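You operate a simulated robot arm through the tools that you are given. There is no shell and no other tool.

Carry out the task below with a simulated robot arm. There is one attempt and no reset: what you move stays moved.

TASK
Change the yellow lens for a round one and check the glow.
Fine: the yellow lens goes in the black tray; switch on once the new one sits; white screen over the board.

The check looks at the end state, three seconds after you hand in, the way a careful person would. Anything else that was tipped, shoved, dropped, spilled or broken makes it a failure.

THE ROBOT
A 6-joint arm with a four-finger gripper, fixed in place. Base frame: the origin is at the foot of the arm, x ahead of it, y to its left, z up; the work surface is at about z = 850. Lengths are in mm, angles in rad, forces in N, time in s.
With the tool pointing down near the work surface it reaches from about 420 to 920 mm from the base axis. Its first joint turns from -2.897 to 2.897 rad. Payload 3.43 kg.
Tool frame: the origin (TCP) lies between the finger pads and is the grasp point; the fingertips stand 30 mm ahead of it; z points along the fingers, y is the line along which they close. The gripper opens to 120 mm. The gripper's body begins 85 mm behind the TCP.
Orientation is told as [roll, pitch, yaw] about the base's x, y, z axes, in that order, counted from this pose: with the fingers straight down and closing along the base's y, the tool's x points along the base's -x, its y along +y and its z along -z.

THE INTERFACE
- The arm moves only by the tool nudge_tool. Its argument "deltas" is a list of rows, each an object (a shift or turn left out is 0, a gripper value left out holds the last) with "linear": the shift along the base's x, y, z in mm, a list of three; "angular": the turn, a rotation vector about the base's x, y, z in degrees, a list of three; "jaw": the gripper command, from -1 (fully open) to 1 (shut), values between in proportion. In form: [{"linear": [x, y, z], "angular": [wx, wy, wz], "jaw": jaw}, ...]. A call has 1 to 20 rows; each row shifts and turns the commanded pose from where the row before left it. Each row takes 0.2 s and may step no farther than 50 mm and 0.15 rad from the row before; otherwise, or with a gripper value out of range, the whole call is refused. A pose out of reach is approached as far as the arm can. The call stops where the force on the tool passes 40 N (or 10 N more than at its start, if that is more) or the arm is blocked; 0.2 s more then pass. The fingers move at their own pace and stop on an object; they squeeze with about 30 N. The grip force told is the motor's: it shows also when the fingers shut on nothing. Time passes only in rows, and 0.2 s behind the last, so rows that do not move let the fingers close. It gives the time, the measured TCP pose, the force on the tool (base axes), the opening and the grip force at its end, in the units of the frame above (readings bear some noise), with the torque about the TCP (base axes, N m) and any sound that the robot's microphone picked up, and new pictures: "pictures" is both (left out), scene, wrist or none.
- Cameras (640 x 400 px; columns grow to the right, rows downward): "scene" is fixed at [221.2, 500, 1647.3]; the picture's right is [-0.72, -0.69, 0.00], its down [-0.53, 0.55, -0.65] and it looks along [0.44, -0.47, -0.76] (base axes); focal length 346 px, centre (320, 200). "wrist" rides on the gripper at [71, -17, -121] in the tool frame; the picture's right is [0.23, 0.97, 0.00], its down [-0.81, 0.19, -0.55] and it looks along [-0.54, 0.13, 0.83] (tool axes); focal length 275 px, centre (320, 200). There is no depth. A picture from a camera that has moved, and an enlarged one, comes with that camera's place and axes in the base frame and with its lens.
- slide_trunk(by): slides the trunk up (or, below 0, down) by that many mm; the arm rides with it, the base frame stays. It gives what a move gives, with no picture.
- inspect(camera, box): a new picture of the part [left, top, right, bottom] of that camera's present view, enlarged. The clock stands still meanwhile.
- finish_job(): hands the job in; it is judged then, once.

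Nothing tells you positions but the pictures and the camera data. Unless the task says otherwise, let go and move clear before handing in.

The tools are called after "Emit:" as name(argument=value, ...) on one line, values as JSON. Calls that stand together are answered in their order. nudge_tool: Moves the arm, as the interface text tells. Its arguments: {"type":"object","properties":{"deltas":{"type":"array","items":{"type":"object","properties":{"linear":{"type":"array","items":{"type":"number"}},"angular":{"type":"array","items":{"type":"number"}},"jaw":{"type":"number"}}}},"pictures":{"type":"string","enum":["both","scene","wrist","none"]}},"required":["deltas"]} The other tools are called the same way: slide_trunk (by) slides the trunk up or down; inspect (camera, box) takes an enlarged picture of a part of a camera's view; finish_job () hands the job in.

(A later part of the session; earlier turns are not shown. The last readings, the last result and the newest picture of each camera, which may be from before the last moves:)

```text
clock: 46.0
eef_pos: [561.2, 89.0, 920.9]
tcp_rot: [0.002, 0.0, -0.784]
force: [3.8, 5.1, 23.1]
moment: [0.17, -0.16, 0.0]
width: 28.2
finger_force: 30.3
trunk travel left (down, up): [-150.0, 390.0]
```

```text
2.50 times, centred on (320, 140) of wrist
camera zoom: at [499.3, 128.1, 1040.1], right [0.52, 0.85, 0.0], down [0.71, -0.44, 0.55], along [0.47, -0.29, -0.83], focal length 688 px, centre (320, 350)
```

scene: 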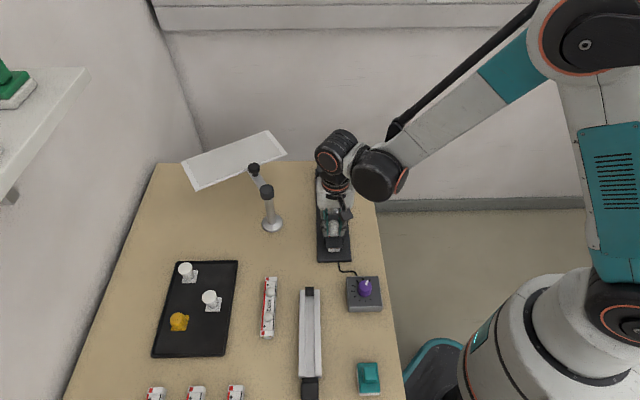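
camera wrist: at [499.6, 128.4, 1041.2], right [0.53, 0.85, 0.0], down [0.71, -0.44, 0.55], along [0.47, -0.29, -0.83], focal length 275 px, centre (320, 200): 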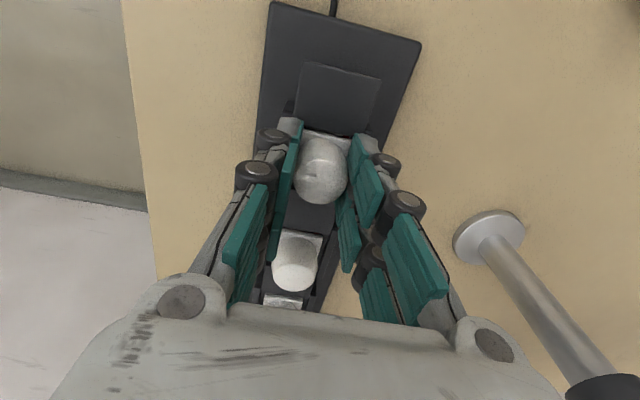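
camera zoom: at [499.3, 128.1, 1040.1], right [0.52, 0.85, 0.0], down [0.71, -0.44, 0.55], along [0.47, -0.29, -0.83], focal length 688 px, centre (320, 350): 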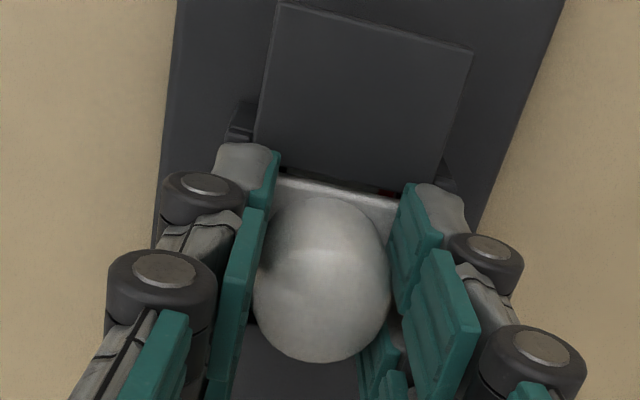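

Firm contact at TCP z≈921 matches the seated height, so I'll relax, open, rise and check the seating.

Emit:
nudge_tool(deltas=[{"linear": [0, 0, 1.6], "jaw": 1}, {"jaw": 0.45}, {"jaw": 0.3}, {"jaw": 0.2}, {"jaw": 0.2}, {"linear": [0, 0, 8], "jaw": 0.2}, {"linear": [0, 0, 15], "jaw": 0.2}, {"linear": [0, 0, 25], "jaw": 0.2}, {"linear": [0, 0, 25], "jaw": 0.2}, {"jaw": 0.2}])

Emit:
inspect(camera="wrist", box=[250, 30, 400, 180])

Emit:
inspect(camera="wrist", box=[230, 160, 380, 310])

Emit:
inspect(camera="scene", box=[290, 170, 380, 270])

```text
clock: 48.2
eef_pos: [560.2, 89.9, 995.4]
tcp_rot: [0.001, 0.001, -0.786]
force: [0.0, 0.8, 0.6]
moment: [0.0, 0.01, 0.0]
width: 48.0
finger_force: 0.2
trunk travel left (down, up): [-150.0, 390.0]
camera wrist: at [498.8, 128.0, 1114.1], right [0.53, 0.85, 0.0], down [0.71, -0.44, 0.55], along [0.47, -0.29, -0.83], focal length 275 px, centre (320, 200)
```

scene: 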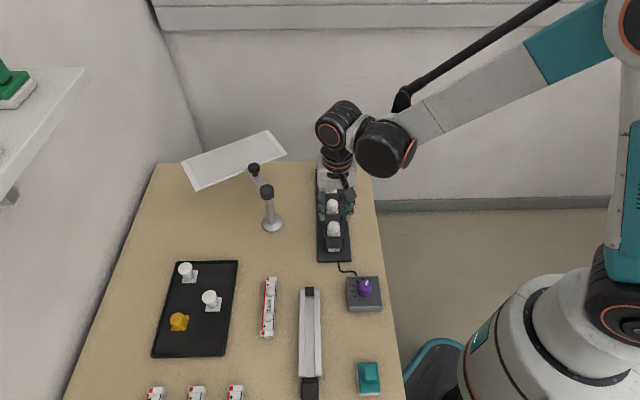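
wrist: 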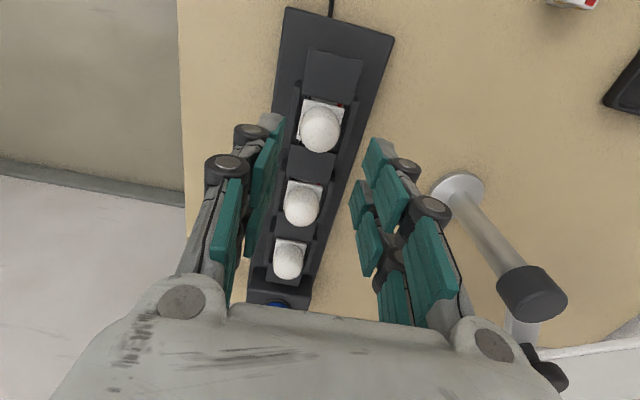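

```text
2.67 times, centred on (325, 105) of wrist
camera zoom: at [498.8, 128.0, 1114.1], right [0.53, 0.85, 0.0], down [0.71, -0.44, 0.55], along [0.47, -0.29, -0.83], focal length 734 px, centre (307, 453)
```

zoom: 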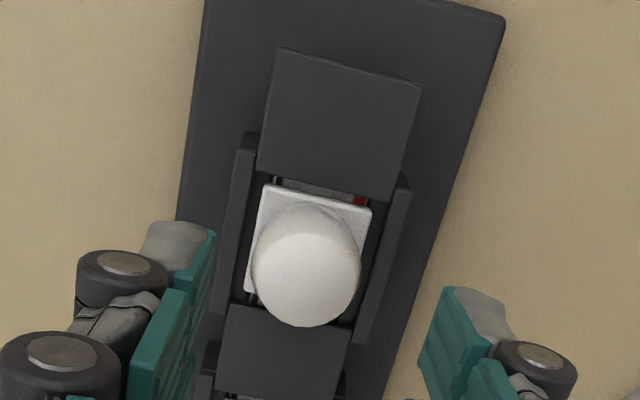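

```text
2.67 times, centred on (305, 235) of wrist
camera zoom: at [498.8, 128.0, 1114.1], right [0.53, 0.85, 0.0], down [0.71, -0.44, 0.55], along [0.47, -0.29, -0.83], focal length 734 px, centre (360, 107)
```

zoom: 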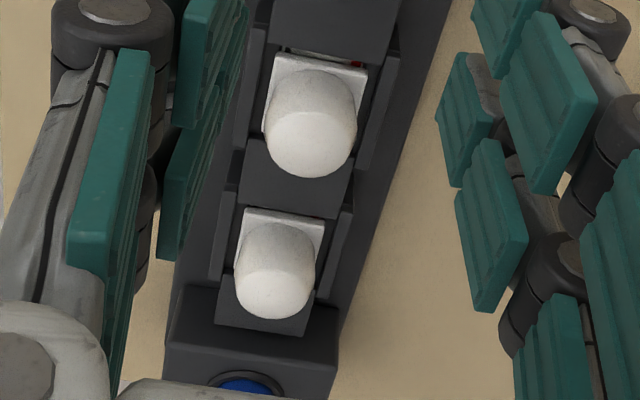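

```text
4.00 times, centred on (335, 220) of scene
camera zoom: at [221.2, 500.0, 1647.3], right [-0.72, -0.69, 0.0], down [-0.53, 0.55, -0.65], along [0.44, -0.47, -0.76], focal length 1385 px, centre (260, 120)
```

zoom: 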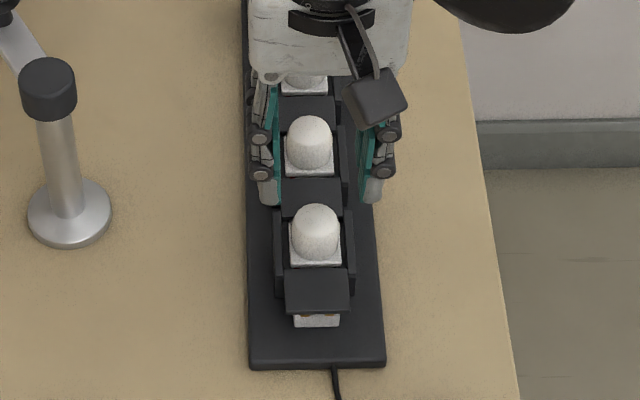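

The new round lens is seated flush like its neighbours. Now I'll work out the switch by looking at the knob and the blue button up close.

Emit:
inspect(camera="scene", box=[340, 265, 390, 315])

Emit:
nudge_tool(deltas=[{"linear": [15, -15, 5], "jaw": 1}, {"linear": [20, -20, 5], "jaw": 1}, {"linear": [20, -20, 0], "jaw": 1}, {"linear": [20, -20, 0], "jaw": 1}, {"linear": [15, -15, 0], "jaw": 1}, {"linear": [10, -10, 0], "jaw": 1}, {"jaw": 1}])

Emit:
inspect(camera="wrist", box=[240, 60, 400, 180])

Emit:
inspect(camera="scene", box=[290, 140, 380, 270])

```text
8.00 times, centred on (365, 290) of scene
camera zoom: at [221.2, 500.0, 1647.3], right [-0.72, -0.69, 0.0], down [-0.53, 0.55, -0.65], along [0.44, -0.47, -0.76], focal length 2770 px, centre (-40, -520)
```

zoom: 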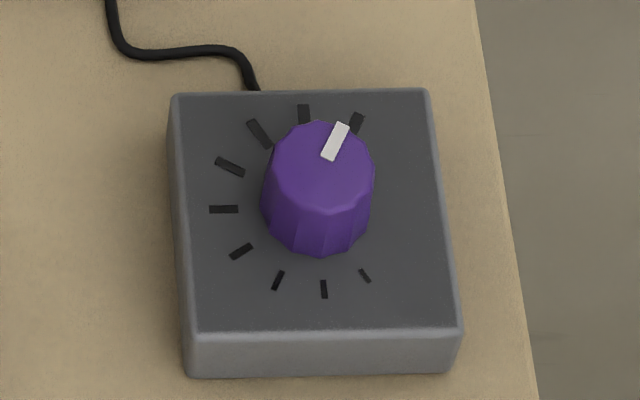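

```text
clock: 49.8
eef_pos: [661.3, -12.4, 1004.6]
tcp_rot: [0.0, 0.002, -0.786]
force: [0.1, 0.3, 0.1]
moment: [-0.01, 0.03, -0.01]
width: 0.0
finger_force: 30.0
trunk travel left (down, up): [-150.0, 390.0]
camera wrist: at [600.2, 26.3, 1123.4], right [0.52, 0.85, 0.0], down [0.71, -0.44, 0.55], along [0.47, -0.29, -0.83], focal length 275 px, centre (320, 200)
```

scene: 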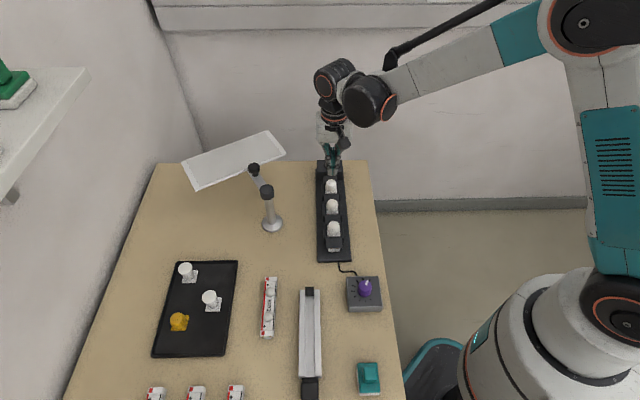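
wrist: 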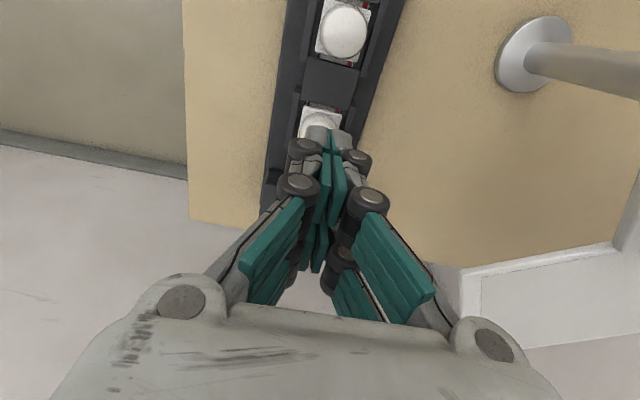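

```text
3.33 times, centred on (320, 120) of wrist
camera zoom: at [600.2, 26.3, 1123.4], right [0.52, 0.85, 0.0], down [0.71, -0.44, 0.55], along [0.47, -0.29, -0.83], focal length 918 px, centre (320, 467)
```

zoom: 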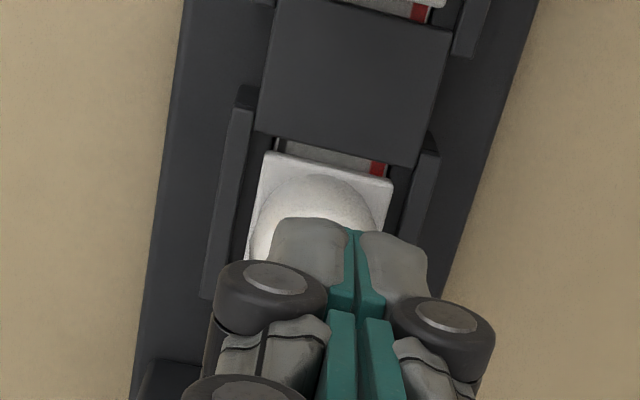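

```text
3.08 times, centred on (335, 205) of scene
camera zoom: at [221.2, 500.0, 1647.3], right [-0.72, -0.69, 0.0], down [-0.53, 0.55, -0.65], along [0.44, -0.47, -0.76], focal length 1065 px, centre (274, 185)
```

zoom: 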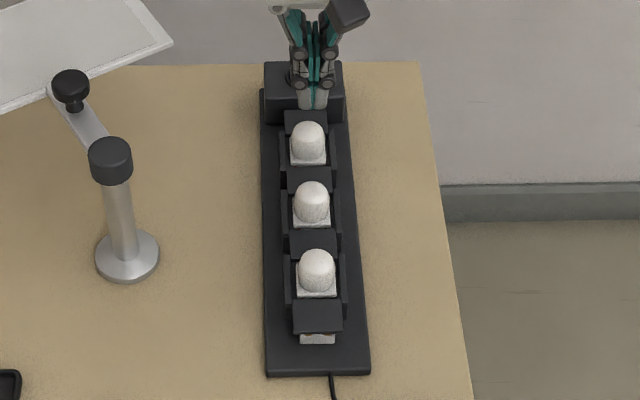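

The dimmer knob already points at its largest mark, so the blue button at the far end should be the on switch. I'll move past it to get a clear wrist view.

Emit:
nudge_tool(deltas=[{"linear": [23, -22.5, 2], "jaw": 1}, {"linear": [23, -22.5, 2], "jaw": 1}, {"linear": [23, -22.5, 2], "jaw": 1}, {"linear": [23, -22.5, 0], "jaw": 1}, {"linear": [23, -22, 0], "jaw": 1}, {"jaw": 1}])

Emit:
inspect(camera="wrist", box=[220, 30, 420, 190])

Emit:
inspect(camera="scene", box=[220, 90, 380, 200])

```text
clock: 51.2
eef_pos: [778.3, -121.9, 1009.7]
tcp_rot: [0.0, 0.002, -0.785]
force: [-0.1, -0.3, 0.1]
moment: [-0.01, 0.04, 0.0]
width: 0.1
finger_force: 29.9
trunk travel left (down, up): [-150.0, 390.0]
camera wrist: at [715.7, -83.2, 1128.7], right [0.52, 0.85, 0.0], down [0.71, -0.44, 0.55], along [0.47, -0.29, -0.83], focal length 275 px, centre (320, 200)
```

scene: 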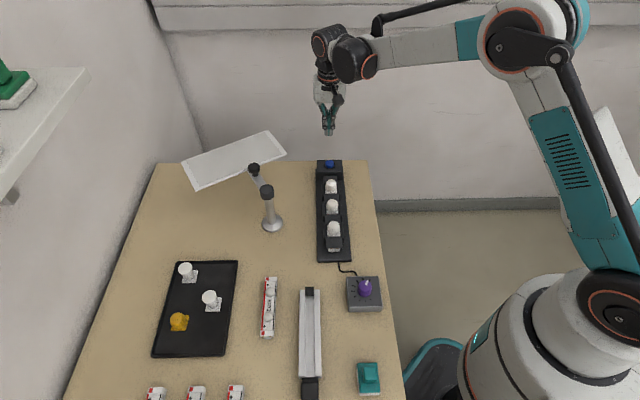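
wrist: 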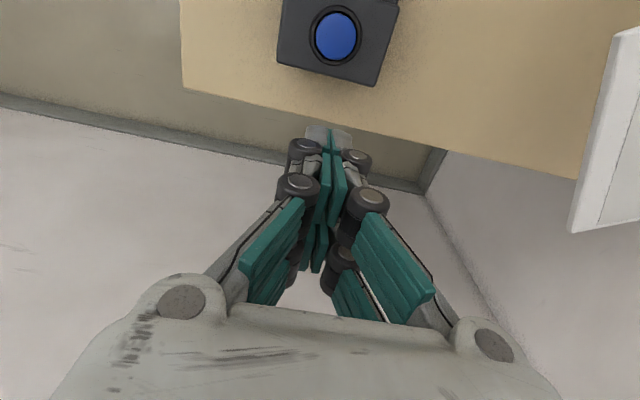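

```text
2.50 times, centred on (320, 110) of wrist
camera zoom: at [715.7, -83.2, 1128.7], right [0.52, 0.85, 0.0], down [0.71, -0.44, 0.55], along [0.47, -0.29, -0.83], focal length 688 px, centre (320, 425)
```

zoom: 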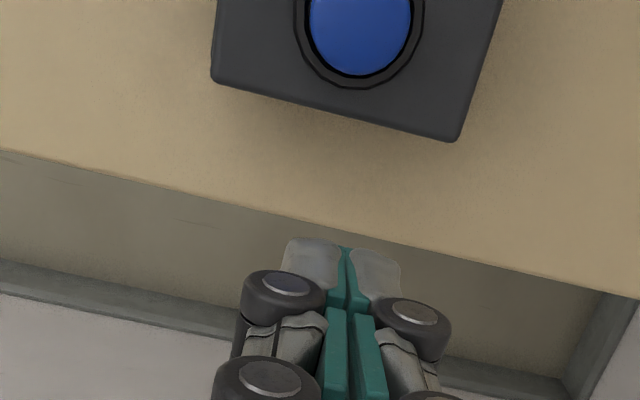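

```text
3.64 times, centred on (300, 145) of scene
camera zoom: at [221.2, 500.0, 1647.3], right [-0.72, -0.69, 0.0], down [-0.53, 0.55, -0.65], along [0.44, -0.47, -0.76], focal length 1259 px, centre (393, 400)
```

zoom: 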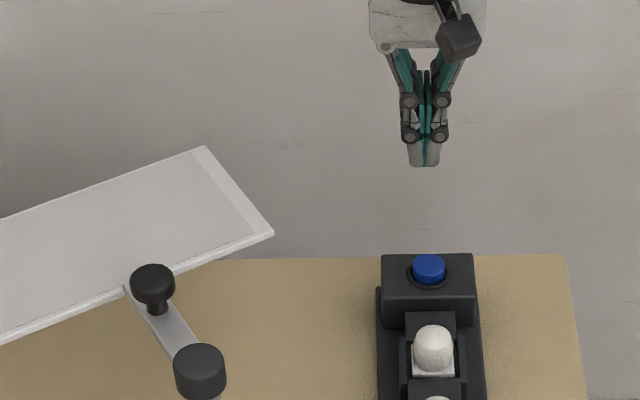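

The blue button is at about (731, -79). I'll centre the closed fingertips over it and go down carefully.

Emit:
nudge_tool(deltas=[{"linear": [-16, 14.5, 0], "jaw": 1}, {"linear": [-16, 14.5, 0], "jaw": 1}, {"linear": [-15, 13.9, 0], "jaw": 1}, {"linear": [0, 0, -25], "jaw": 1}, {"linear": [0, 0, -25], "jaw": 1}, {"linear": [0, 0, -12], "jaw": 1}, {"jaw": 1}])

Emit:
inspect(camera="wrist", box=[220, 60, 420, 220])

Emit:
inspect(camera="scene", box=[280, 110, 380, 200])

```text
clock: 52.8
eef_pos: [730.4, -79.4, 946.9]
tcp_rot: [0.0, 0.002, -0.785]
force: [-0.6, 0.8, 0.5]
moment: [-0.01, 0.03, 0.03]
width: 0.2
finger_force: 30.1
trunk travel left (down, up): [-150.0, 390.0]
camera wrist: at [668.2, -41.3, 1065.5], right [0.53, 0.85, 0.0], down [0.71, -0.44, 0.55], along [0.47, -0.29, -0.83], focal length 275 px, centre (320, 200)
```

scene: 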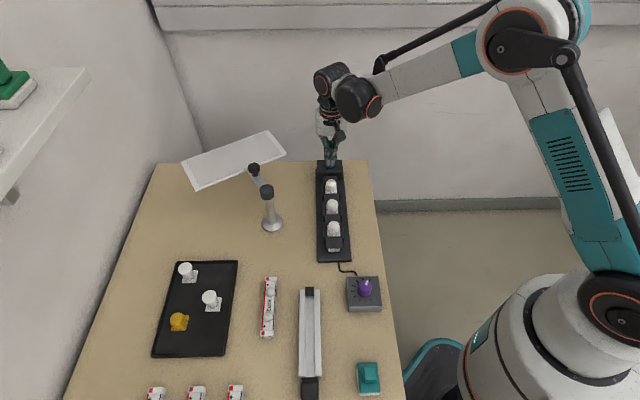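
wrist: 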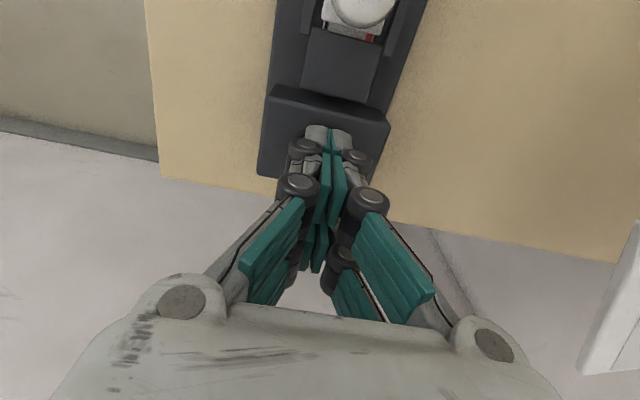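

```text
2.50 times, centred on (320, 140) of wrist
camera zoom: at [668.2, -41.3, 1065.5], right [0.53, 0.85, 0.0], down [0.71, -0.44, 0.55], along [0.47, -0.29, -0.83], focal length 688 px, centre (320, 350)
```

zoom: 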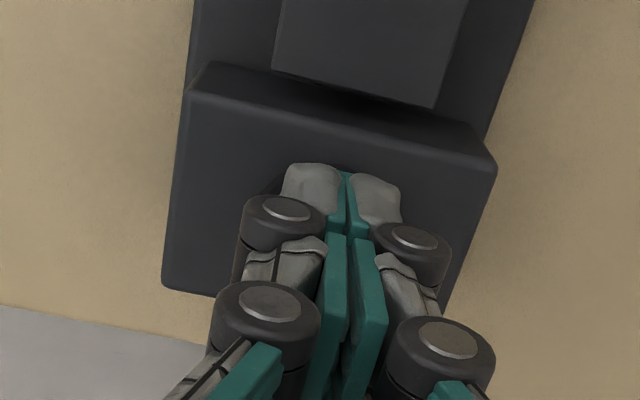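

```text
4.44 times, centred on (330, 155) of scene
camera zoom: at [221.2, 500.0, 1647.3], right [-0.72, -0.69, 0.0], down [-0.53, 0.55, -0.65], along [0.44, -0.47, -0.76], focal length 1539 px, centre (276, 400)
```

zoom: 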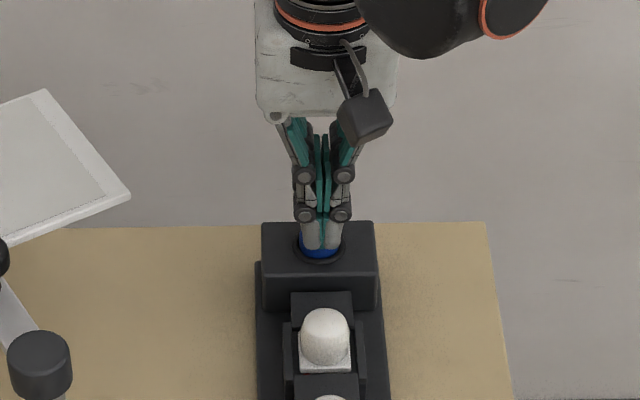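

Emit:
nudge_tool(deltas=[{"linear": [0, 0, -3], "jaw": 1}, {"linear": [0, 0, -3], "jaw": 1}, {"linear": [0, 0, -2], "jaw": 1}, {"jaw": 1}], pictures="none")

Emit:
nudge_tool(deltas=[{"linear": [0, 0, -2], "jaw": 1}, {"linear": [0, 0, -2], "jaw": 1}, {"jaw": 1}], pictures="scene")

```text
clock: 53.8
eef_pos: [730.1, -78.5, 940.4]
tcp_rot: [-0.001, 0.0, -0.787]
force: [-0.6, -0.4, 0.1]
moment: [-0.01, -0.02, 0.01]
width: 0.0
finger_force: 30.0
trunk travel left (down, up): [-150.0, 390.0]
```

```text
clock: 54.6
eef_pos: [730.5, -79.8, 935.6]
tcp_rot: [0.0, 0.0, -0.785]
force: [1.0, 1.6, 2.9]
moment: [0.03, -0.04, 0.02]
width: 5.9
finger_force: 33.5
trunk travel left (down, up): [-150.0, 390.0]
heard: click
```

scene: 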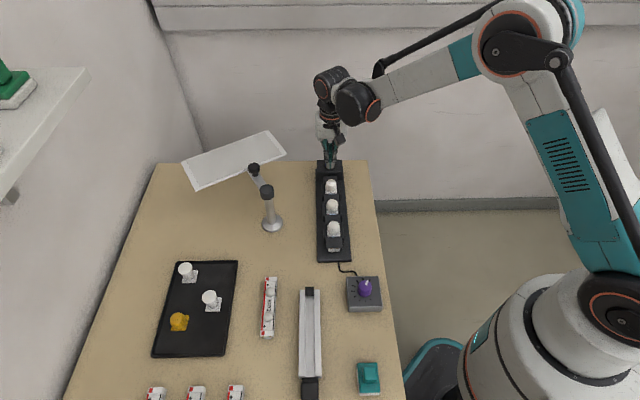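

A click came with light contact. I'll rise and see whether the lamps are lit.

Emit:
nudge_tool(deltas=[{"linear": [0, 0, 5], "jaw": 1}, {"linear": [0, 0, 15], "jaw": 1}, {"linear": [0, 0, 30], "jaw": 1}, {"linear": [0, 0, 20], "jaw": 1}, {"jaw": 1}])

Emit:
inspect(camera="scene", box=[290, 140, 380, 270])

Emit:
inspect(camera="wrist", box=[240, 0, 440, 160])

```text
clock: 55.8
eef_pos: [729.2, -79.5, 1008.8]
tcp_rot: [0.0, 0.002, -0.785]
force: [-0.5, -0.3, 0.0]
moment: [0.01, 0.01, 0.01]
width: 0.0
finger_force: 33.1
trunk travel left (down, up): [-150.0, 390.0]
camera wrist: at [668.1, -41.2, 1127.7], right [0.53, 0.85, 0.0], down [0.71, -0.44, 0.55], along [0.47, -0.29, -0.83], focal length 275 px, centre (320, 200)
```

scene: 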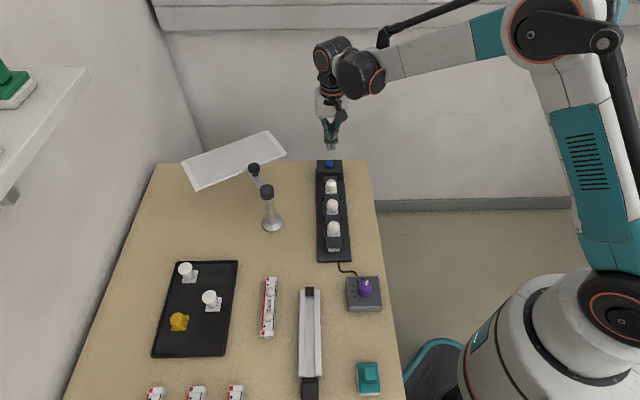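
wrist: 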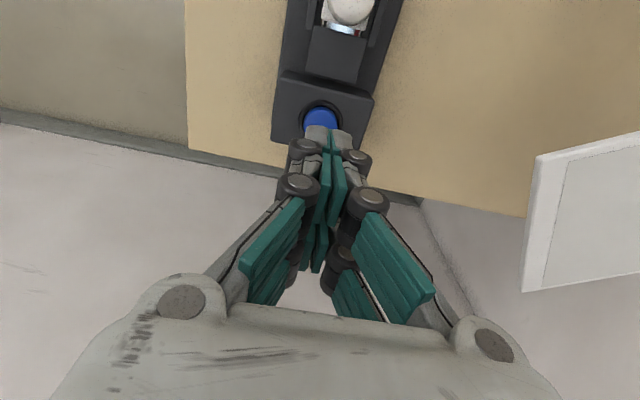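

```text
3.08 times, centred on (335, 205) of scene
camera zoom: at [221.2, 500.0, 1647.3], right [-0.72, -0.69, 0.0], down [-0.53, 0.55, -0.65], along [0.44, -0.47, -0.76], focal length 1065 px, centre (274, 185)
```

zoom: 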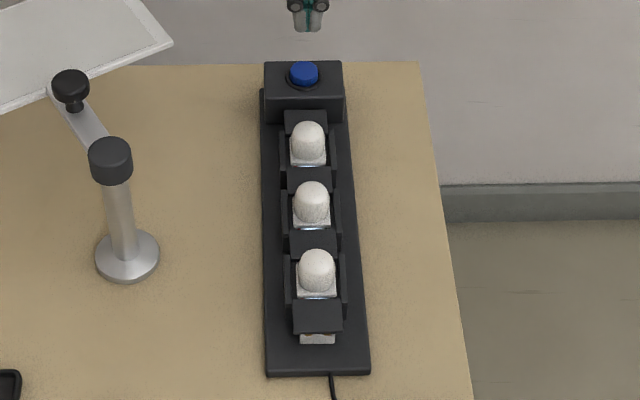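

```text
2.50 times, centred on (340, 80) of wrist
camera zoom: at [668.1, -41.2, 1127.7], right [0.53, 0.85, 0.0], down [0.71, -0.44, 0.55], along [0.47, -0.29, -0.83], focal length 688 px, centre (270, 500)
```

zoom: 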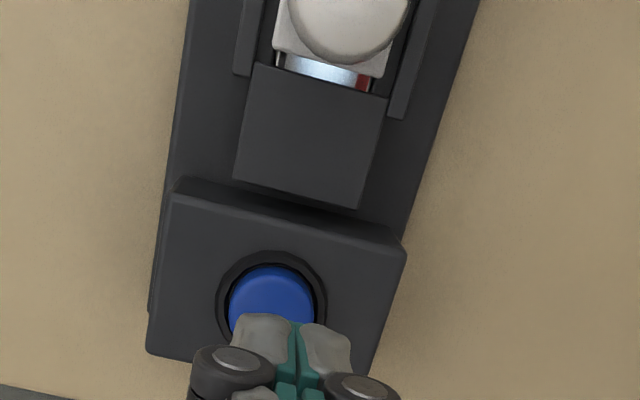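

The LED strip is glowing under the lenses, so power is on. Next is the white screen, so I'll go up and over to look at its post and swing arm.

Emit:
nudge_tool(deltas=[{"linear": [0, 0, 40], "jaw": 1}, {"linear": [0, 0, 40], "jaw": 1}, {"linear": [0, 0, 40], "jaw": 1}, {"linear": [3, 35, 0], "angular": [0, 0, 6.75], "jaw": 1}, {"linear": [3, 40, 0], "angular": [0, 0, 6.75], "jaw": 1}, {"linear": [3, 40, 0], "angular": [0, 0, 6.75], "jaw": 1}, {"linear": [3, 40, 0], "angular": [0, 0, 6.75], "jaw": 1}, {"linear": [3, 40, 0], "jaw": 1}, {"jaw": 1}])

Emit:
inspect(camera="scene", box=[170, 100, 300, 250])

```text
clock: 57.8
eef_pos: [743.2, 116.1, 1127.1]
tcp_rot: [-0.002, 0.0, -0.315]
force: [-0.8, -0.2, 0.0]
moment: [-0.03, -0.01, 0.01]
width: 0.1
finger_force: 33.0
trunk travel left (down, up): [-150.0, 390.0]
camera wrist: at [671.6, 122.0, 1245.7], right [0.08, 1.0, 0.0], down [0.83, -0.07, 0.55], along [0.55, -0.04, -0.83], focal length 275 px, centre (320, 200)
```

scene: 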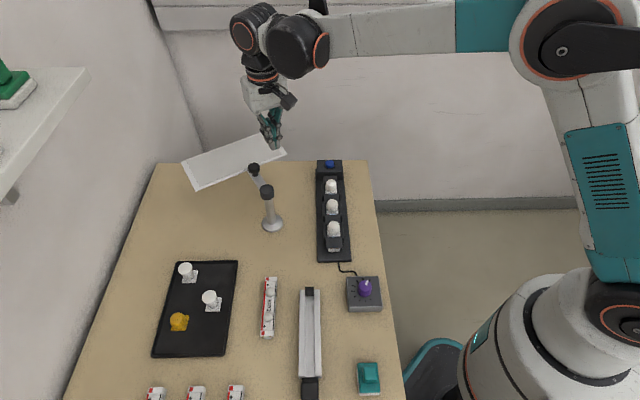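
wrist: 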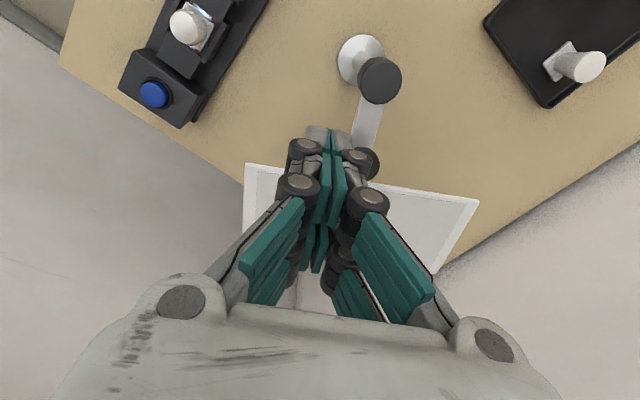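

```text
2.67 times, centred on (235, 175) of scene
camera zoom: at [221.2, 500.0, 1647.3], right [-0.72, -0.69, 0.0], down [-0.53, 0.55, -0.65], along [0.44, -0.47, -0.76], focal length 923 px, centre (547, 267)
```

zoom: 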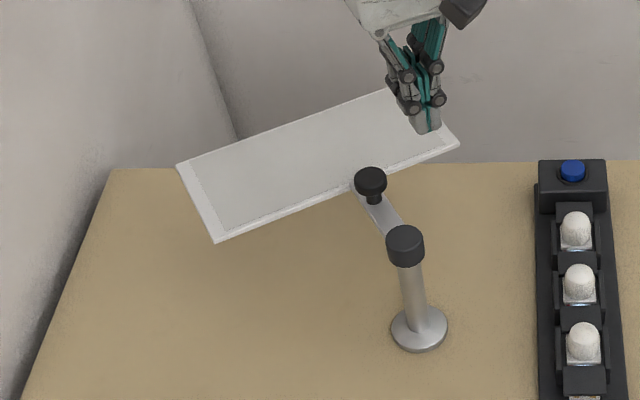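

Emit:
nudge_tool(deltas=[{"linear": [0, -35, 10], "jaw": 1}, {"linear": [0, -35, 10], "jaw": 1}, {"linear": [0, -35, 10], "jaw": 1}, {"jaw": 1}], pictures="wrist")

Emit:
inspect(camera="wrist", box=[320, 30, 560, 210])

```text
clock: 58.8
eef_pos: [746.1, 9.9, 1159.9]
tcp_rot: [0.001, 0.002, -0.313]
force: [-0.4, -0.3, 0.3]
moment: [0.02, 0.0, 0.02]
width: 0.3
finger_force: 33.5
trunk travel left (down, up): [-150.0, 390.0]
camera wrist: at [672.8, 15.4, 1277.9], right [0.08, 1.0, 0.0], down [0.83, -0.07, 0.55], along [0.55, -0.04, -0.83], focal length 275 px, centre (320, 200)
```

wrist: 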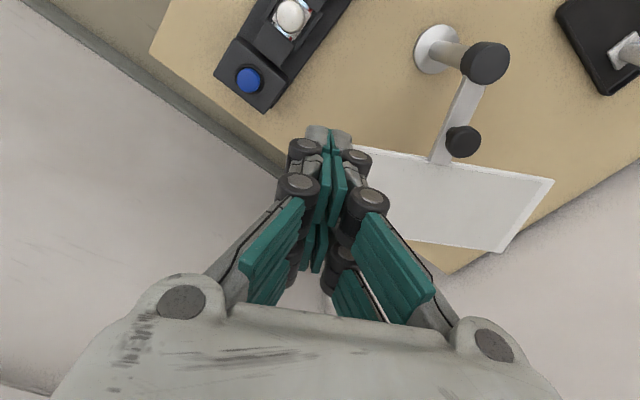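

```text
2.22 times, centred on (440, 120) of wrist
camera zoom: at [672.8, 15.4, 1277.9], right [0.08, 1.0, 0.0], down [0.83, -0.07, 0.55], along [0.55, -0.04, -0.83], focal length 612 px, centre (53, 378)
```

zoom: 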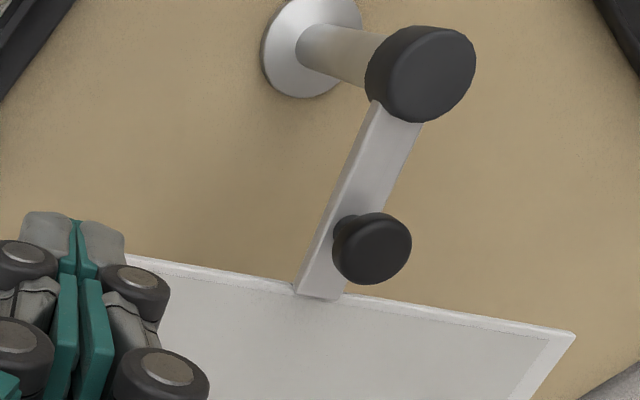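

The post is at about (719.6, 171). Its arm ends at the middle of the screen's edge, with a black handle knob standing on the arm near (791, 155). I'll straddle that handle loosely with the fingers and walk it around the post, first checking its position from above.

Emit:
nudge_tool(deltas=[{"linear": [11, 36, 0], "jaw": 0}, {"linear": [11, 36, 0], "jaw": 0}, {"linear": [11, 36, 0], "jaw": 0}, {"linear": [12, 37, 0], "jaw": 0}, {"linear": [0, 0, -30], "jaw": 0}, {"linear": [0, 0, -30], "jaw": 0}, {"linear": [0, 0, -10], "jaw": 0}, {"jaw": 0}])

Emit:
inspect(camera="wrist", box=[220, 0, 460, 200])

Emit:
inspect(camera="scene", box=[200, 110, 320, 240])

```text
clock: 60.6
eef_pos: [790.7, 152.9, 1085.5]
tcp_rot: [-0.002, 0.003, -0.313]
force: [0.0, -0.7, -0.1]
moment: [0.0, 0.03, 0.0]
width: 60.3
finger_force: 0.1
trunk travel left (down, up): [-150.0, 390.0]
camera wrist: at [717.8, 159.5, 1203.8], right [0.08, 1.0, 0.0], down [0.83, -0.07, 0.55], along [0.55, -0.04, -0.83], focal length 275 px, centre (320, 200)
```

scene: 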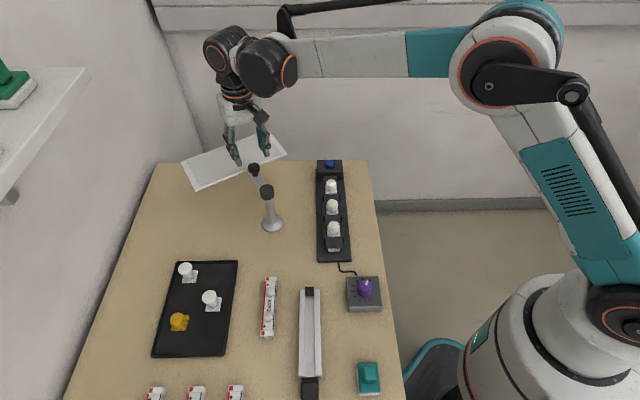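
wrist: 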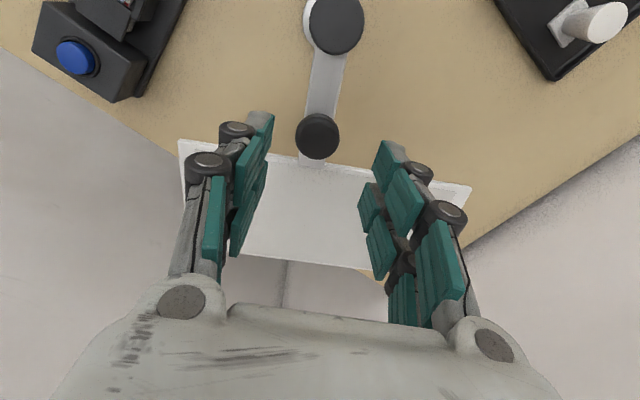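

```text
2.00 times, centred on (340, 100) of wrist
camera zoom: at [717.8, 159.5, 1203.8], right [0.08, 1.0, 0.0], down [0.83, -0.07, 0.55], along [0.55, -0.04, -0.83], focal length 551 px, centre (280, 400)
```

zoom: 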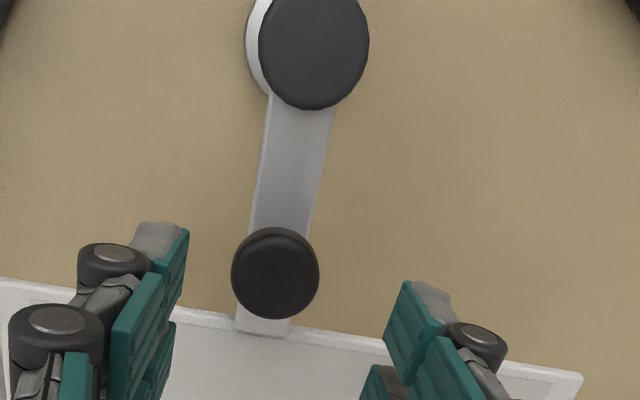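

```text
3.08 times, centred on (260, 175) of scene
camera zoom: at [221.2, 500.0, 1647.3], right [-0.72, -0.69, 0.0], down [-0.53, 0.55, -0.65], along [0.44, -0.47, -0.76], focal length 1065 px, centre (505, 277)
```

zoom: 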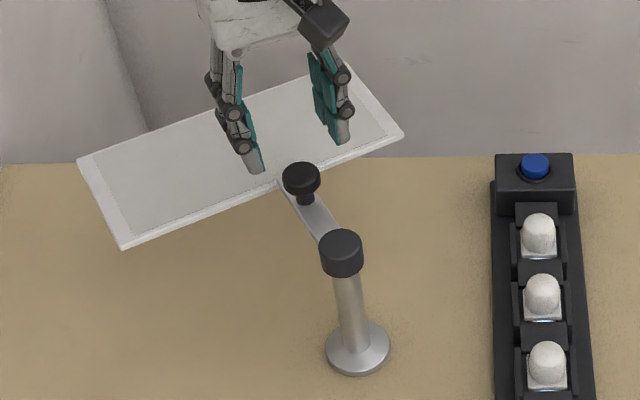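

The handle knob is at about (788.5, 153) with its top near z 1016, 70 mm from the post. I'll lower the open fingers around it.

Emit:
nudge_tool(deltas=[{"linear": [-2, 0, -15], "jaw": 0.15}, {"linear": [0, 0, -20], "jaw": 0.15}, {"jaw": 0.15}])

Emit:
inspect(camera="wrist", box=[220, 40, 420, 200])

Emit:
inspect(camera="scene", box=[200, 110, 320, 240])

```text
clock: 61.4
eef_pos: [786.5, 155.1, 1049.8]
tcp_rot: [-0.001, 0.002, -0.313]
force: [-0.7, -0.5, -0.4]
moment: [0.01, -0.02, 0.01]
width: 51.1
finger_force: 0.0
trunk travel left (down, up): [-150.0, 390.0]
camera wrist: at [715.4, 160.6, 1169.3], right [0.08, 1.0, 0.0], down [0.83, -0.07, 0.55], along [0.55, -0.04, -0.83], focal length 275 px, centre (320, 200)
```

scene: 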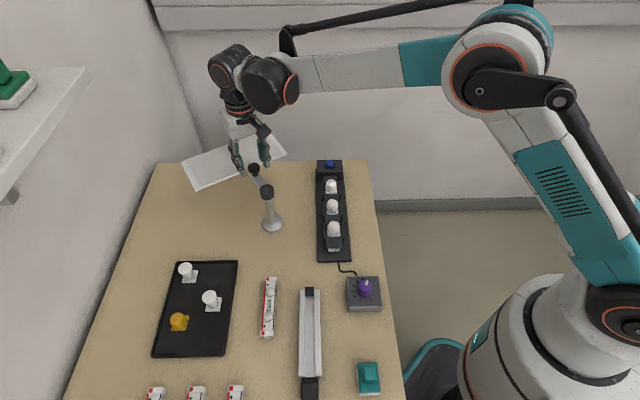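
wrist: 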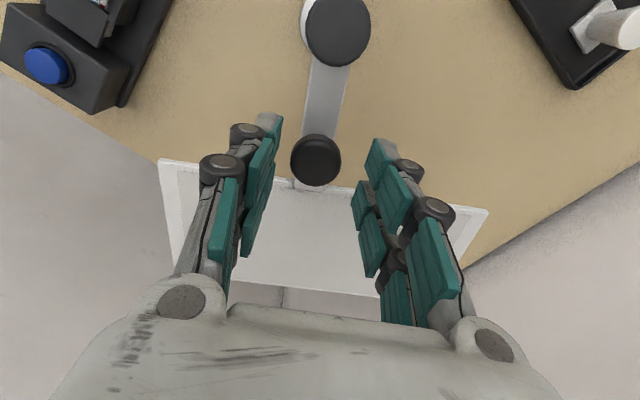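

```text
2.50 times, centred on (320, 120) of wrist
camera zoom: at [715.4, 160.6, 1169.3], right [0.08, 1.0, 0.0], down [0.83, -0.07, 0.55], along [0.55, -0.04, -0.83], focal length 688 px, centre (320, 400)
```

zoom: 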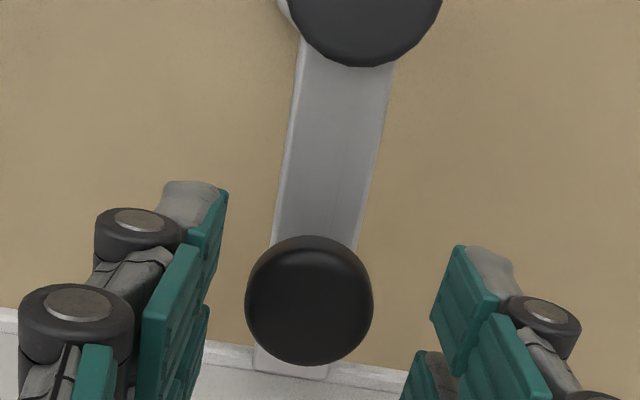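

```text
3.08 times, centred on (260, 175) of scene
camera zoom: at [221.2, 500.0, 1647.3], right [-0.72, -0.69, 0.0], down [-0.53, 0.55, -0.65], along [0.44, -0.47, -0.76], focal length 1065 px, centre (505, 277)
```

zoom: 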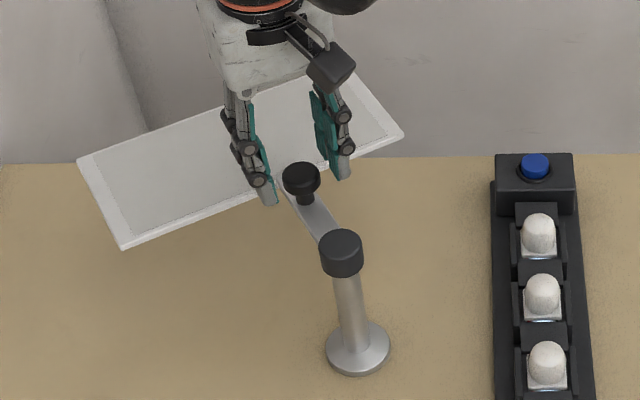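

Emit:
nudge_tool(deltas=[{"linear": [0.5, -2.3, -5], "jaw": 0.15}, {"linear": [0, 0, -12], "jaw": 0.15}, {"linear": [0, 0, -10], "jaw": 0.15}, {"linear": [0, 0, -8], "jaw": 0.15}, {"jaw": 0.15}])

Emit:
inspect(camera="wrist", box=[220, 60, 420, 220])

Emit:
inspect(camera="scene", box=[200, 110, 320, 240])

```text
clock: 62.6
eef_pos: [787.2, 152.9, 1015.0]
tcp_rot: [0.001, 0.003, -0.314]
force: [0.3, 0.1, 0.4]
moment: [-0.04, 0.01, 0.01]
width: 51.0
finger_force: 0.0
trunk travel left (down, up): [-150.0, 390.0]
camera wrist: at [715.8, 158.5, 1135.7], right [0.08, 1.0, 0.0], down [0.83, -0.07, 0.55], along [0.55, -0.04, -0.83], focal length 275 px, centre (320, 200)
```

scene: 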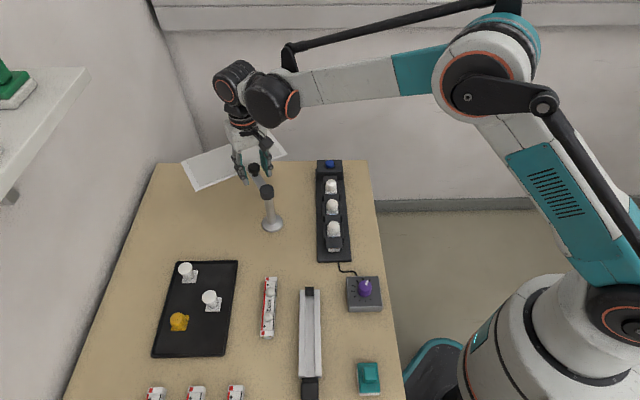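
wrist: 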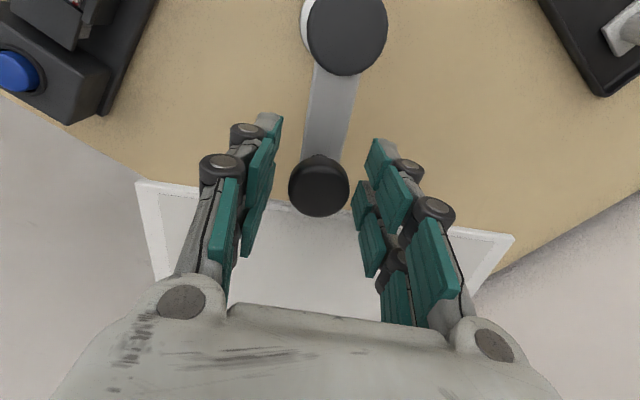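

```text
2.50 times, centred on (320, 140) of wrist
camera zoom: at [715.8, 158.5, 1135.7], right [0.08, 1.0, 0.0], down [0.83, -0.07, 0.55], along [0.55, -0.04, -0.83], focal length 688 px, centre (320, 350)
```

zoom: 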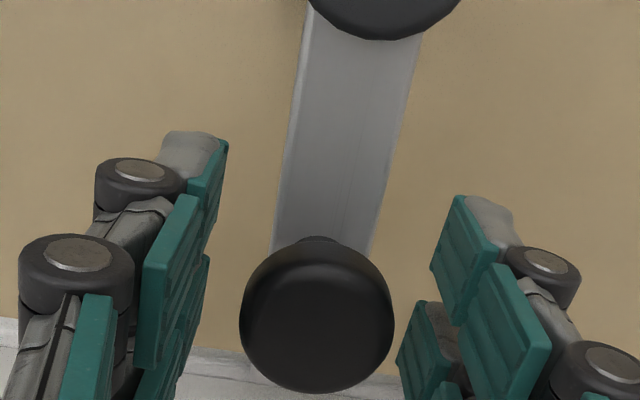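

```text
3.08 times, centred on (260, 175) of scene
camera zoom: at [221.2, 500.0, 1647.3], right [-0.72, -0.69, 0.0], down [-0.53, 0.55, -0.65], along [0.44, -0.47, -0.76], focal length 1065 px, centre (505, 277)
```

zoom: 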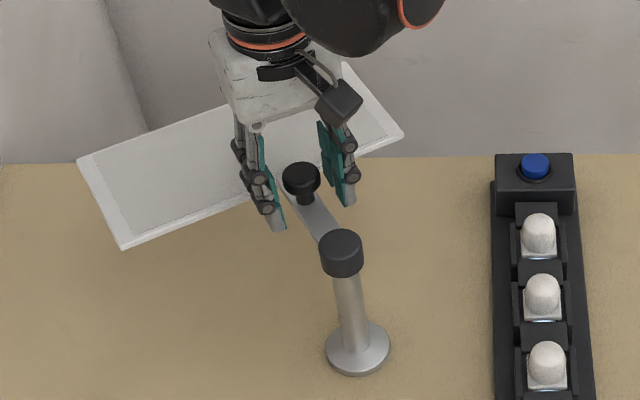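

The handle is centred between the fingers. I'll narrow the gap to a loose cage and start the swing with a test of 20°, turning the gripper along with it.

Emit:
nudge_tool(deltas=[{"jaw": 0.333}, {"linear": [-1.8, -5.7, 0], "angular": [0, 0, -5], "jaw": 0.333}, {"linear": [-2.3, -5.6, 0], "angular": [0, 0, -5], "jaw": 0.333}, {"linear": [-2.8, -5.4, 0], "angular": [0, 0, -5], "jaw": 0.333}, {"linear": [-3.3, -5.1, 0], "angular": [0, 0, -5], "jaw": 0.333}, {"jaw": 0.333}])

Emit:
inspect(camera="scene", box=[170, 110, 350, 250])

```text
clock: 64.0
eef_pos: [779.1, 129.7, 1017.1]
tcp_rot: [0.0, 0.002, -0.663]
force: [0.9, 1.0, 4.8]
moment: [0.02, -0.24, -0.05]
width: 42.0
finger_force: 0.7
trunk travel left (down, up): [-150.0, 390.0]
camera wrist: at [712.2, 160.8, 1135.8], right [0.42, 0.91, 0.0], down [0.76, -0.35, 0.55], along [0.5, -0.23, -0.83], focal length 275 px, centre (320, 200)
```

scene: 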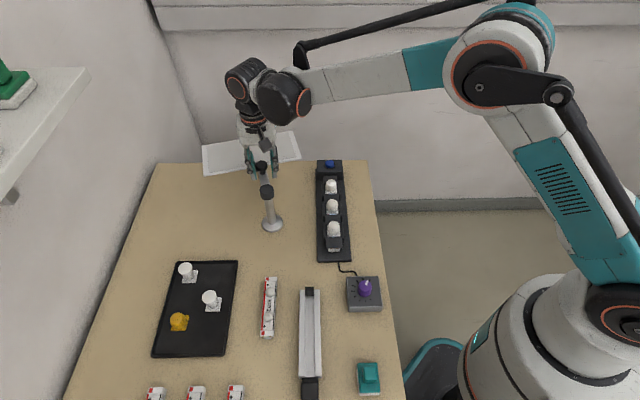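
wrist: 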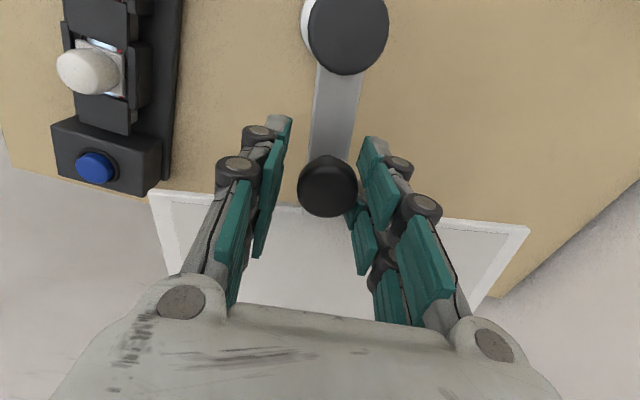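

```text
2.86 times, centred on (260, 180) of scene
camera zoom: at [221.2, 500.0, 1647.3], right [-0.72, -0.69, 0.0], down [-0.53, 0.55, -0.65], along [0.44, -0.47, -0.76], focal length 989 px, centre (491, 257)
```

zoom: 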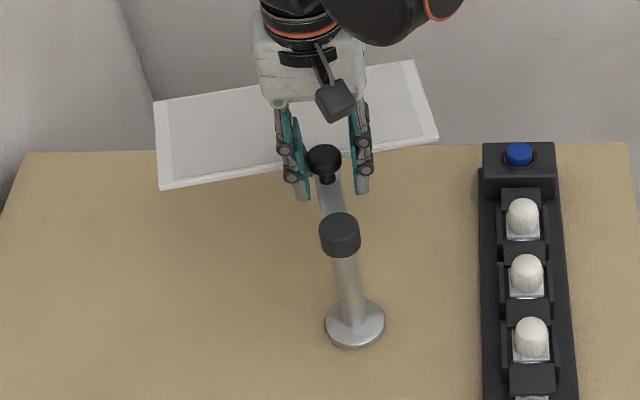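

The screen swings freely and the stand stays put. I'll continue the arc.

Emit:
nudge_tool(deltas=[{"linear": [-3.6, -4.8, 0], "angular": [0, 0, -5], "jaw": 0.333}, {"linear": [-4.1, -4.5, 0], "angular": [0, 0, -5], "jaw": 0.333}, {"linear": [-4.5, -4.1, 0], "angular": [0, 0, -5], "jaw": 0.333}, {"linear": [-4.8, -3.6, 0], "angular": [0, 0, -5], "jaw": 0.333}, {"linear": [-5.1, -3.3, 0], "angular": [0, 0, -5], "jaw": 0.333}, {"linear": [-5.4, -2.8, 0], "angular": [0, 0, -5], "jaw": 0.333}, {"linear": [-5.6, -2.3, 0], "angular": [0, 0, -5], "jaw": 0.333}, {"jaw": 0.333}])

Emit:
inspect(camera="scene", box=[170, 110, 390, 270])

```text
clock: 65.8
eef_pos: [745.2, 106.5, 1016.0]
tcp_rot: [-0.001, 0.002, -1.275]
force: [0.5, 0.7, 0.1]
moment: [0.0, 0.03, 0.03]
width: 40.6
finger_force: 0.3
trunk travel left (down, up): [-150.0, 390.0]
camera wrist: at [709.3, 169.6, 1135.8], right [0.86, 0.5, 0.0], down [0.42, -0.72, 0.55], along [0.28, -0.48, -0.83], focal length 275 px, centre (320, 200)
```

scene: 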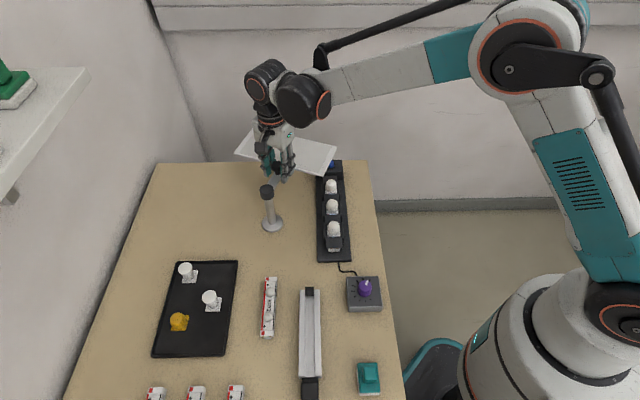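
wrist: 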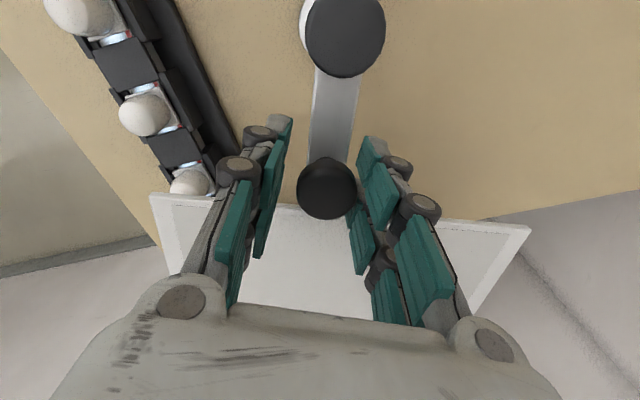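

```text
2.50 times, centred on (280, 190) of scene
camera zoom: at [221.2, 500.0, 1647.3], right [-0.72, -0.69, 0.0], down [-0.53, 0.55, -0.65], along [0.44, -0.47, -0.76], focal length 866 px, centre (420, 225)
```

zoom: 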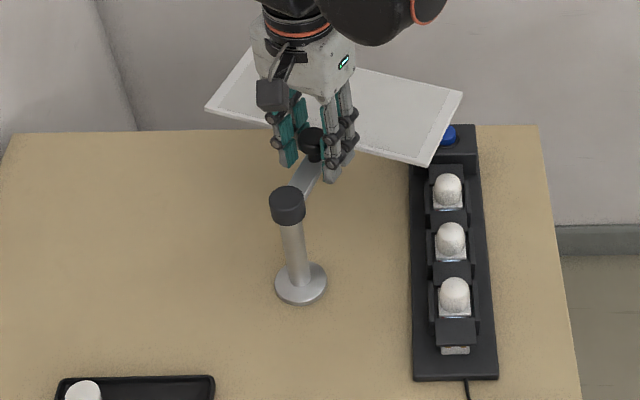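

Emit:
nudge_tool(deltas=[{"linear": [-5.7, -1.8, 0], "angular": [0, 0, -5], "jaw": 0.333}, {"linear": [-5.9, -1.3, 0], "angular": [0, 0, -5], "jaw": 0.333}, {"linear": [-6.1, -0.8, 0], "angular": [0, 0, -5], "jaw": 0.333}, {"linear": [-6, -0.3, 0], "angular": [0, 0, -5], "jaw": 0.333}, {"linear": [-6, 0.3, 0], "angular": [0, 0, -5], "jaw": 0.333}, {"linear": [-6.1, 0.8, 0], "angular": [0, 0, -5], "jaw": 0.333}, {"linear": [-5.9, 1.3, 0], "angular": [0, 0, -5], "jaw": 0.333}, {"jaw": 0.333}])

Emit:
inspect(camera="scene", box=[200, 110, 420, 290])

```text
clock: 67.6
eef_pos: [702.7, 103.9, 1017.9]
tcp_rot: [0.0, 0.003, -1.886]
force: [-0.5, 0.3, 0.4]
moment: [0.02, -0.01, -0.03]
width: 40.0
finger_force: 0.0
trunk travel left (down, up): [-150.0, 390.0]
camera wrist: at [709.7, 177.2, 1136.3], right [1.0, -0.08, 0.0], down [-0.07, -0.83, 0.55], along [-0.05, -0.55, -0.83], focal length 275 px, centre (320, 200)
```

scene: 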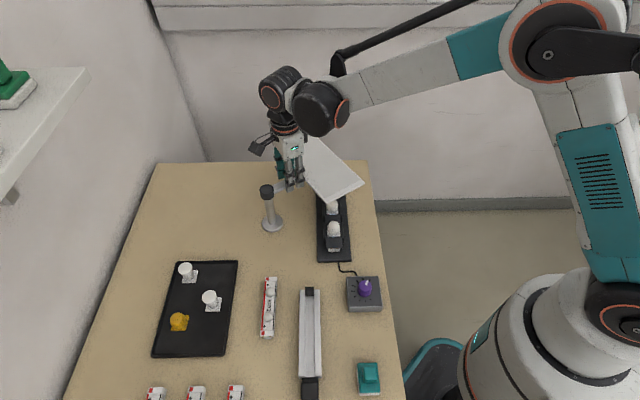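
wrist: 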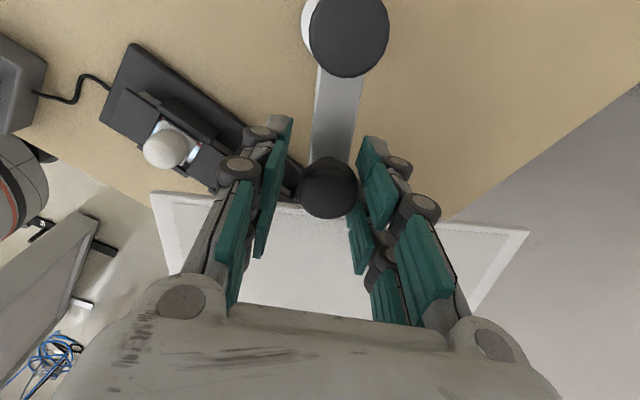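

```text
2.22 times, centred on (310, 200) of scene
camera zoom: at [221.2, 500.0, 1647.3], right [-0.72, -0.69, 0.0], down [-0.53, 0.55, -0.65], along [0.44, -0.47, -0.76], focal length 769 px, centre (342, 200)
```

zoom: 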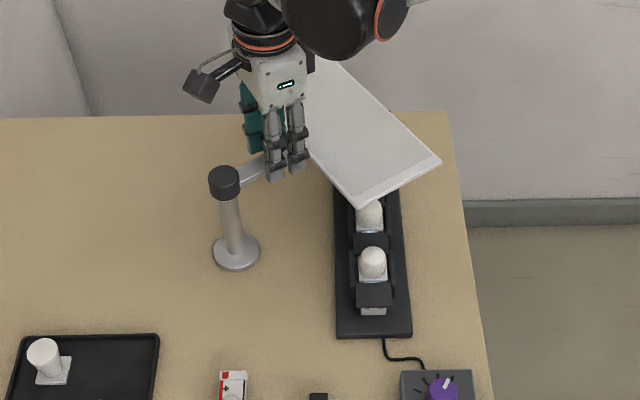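

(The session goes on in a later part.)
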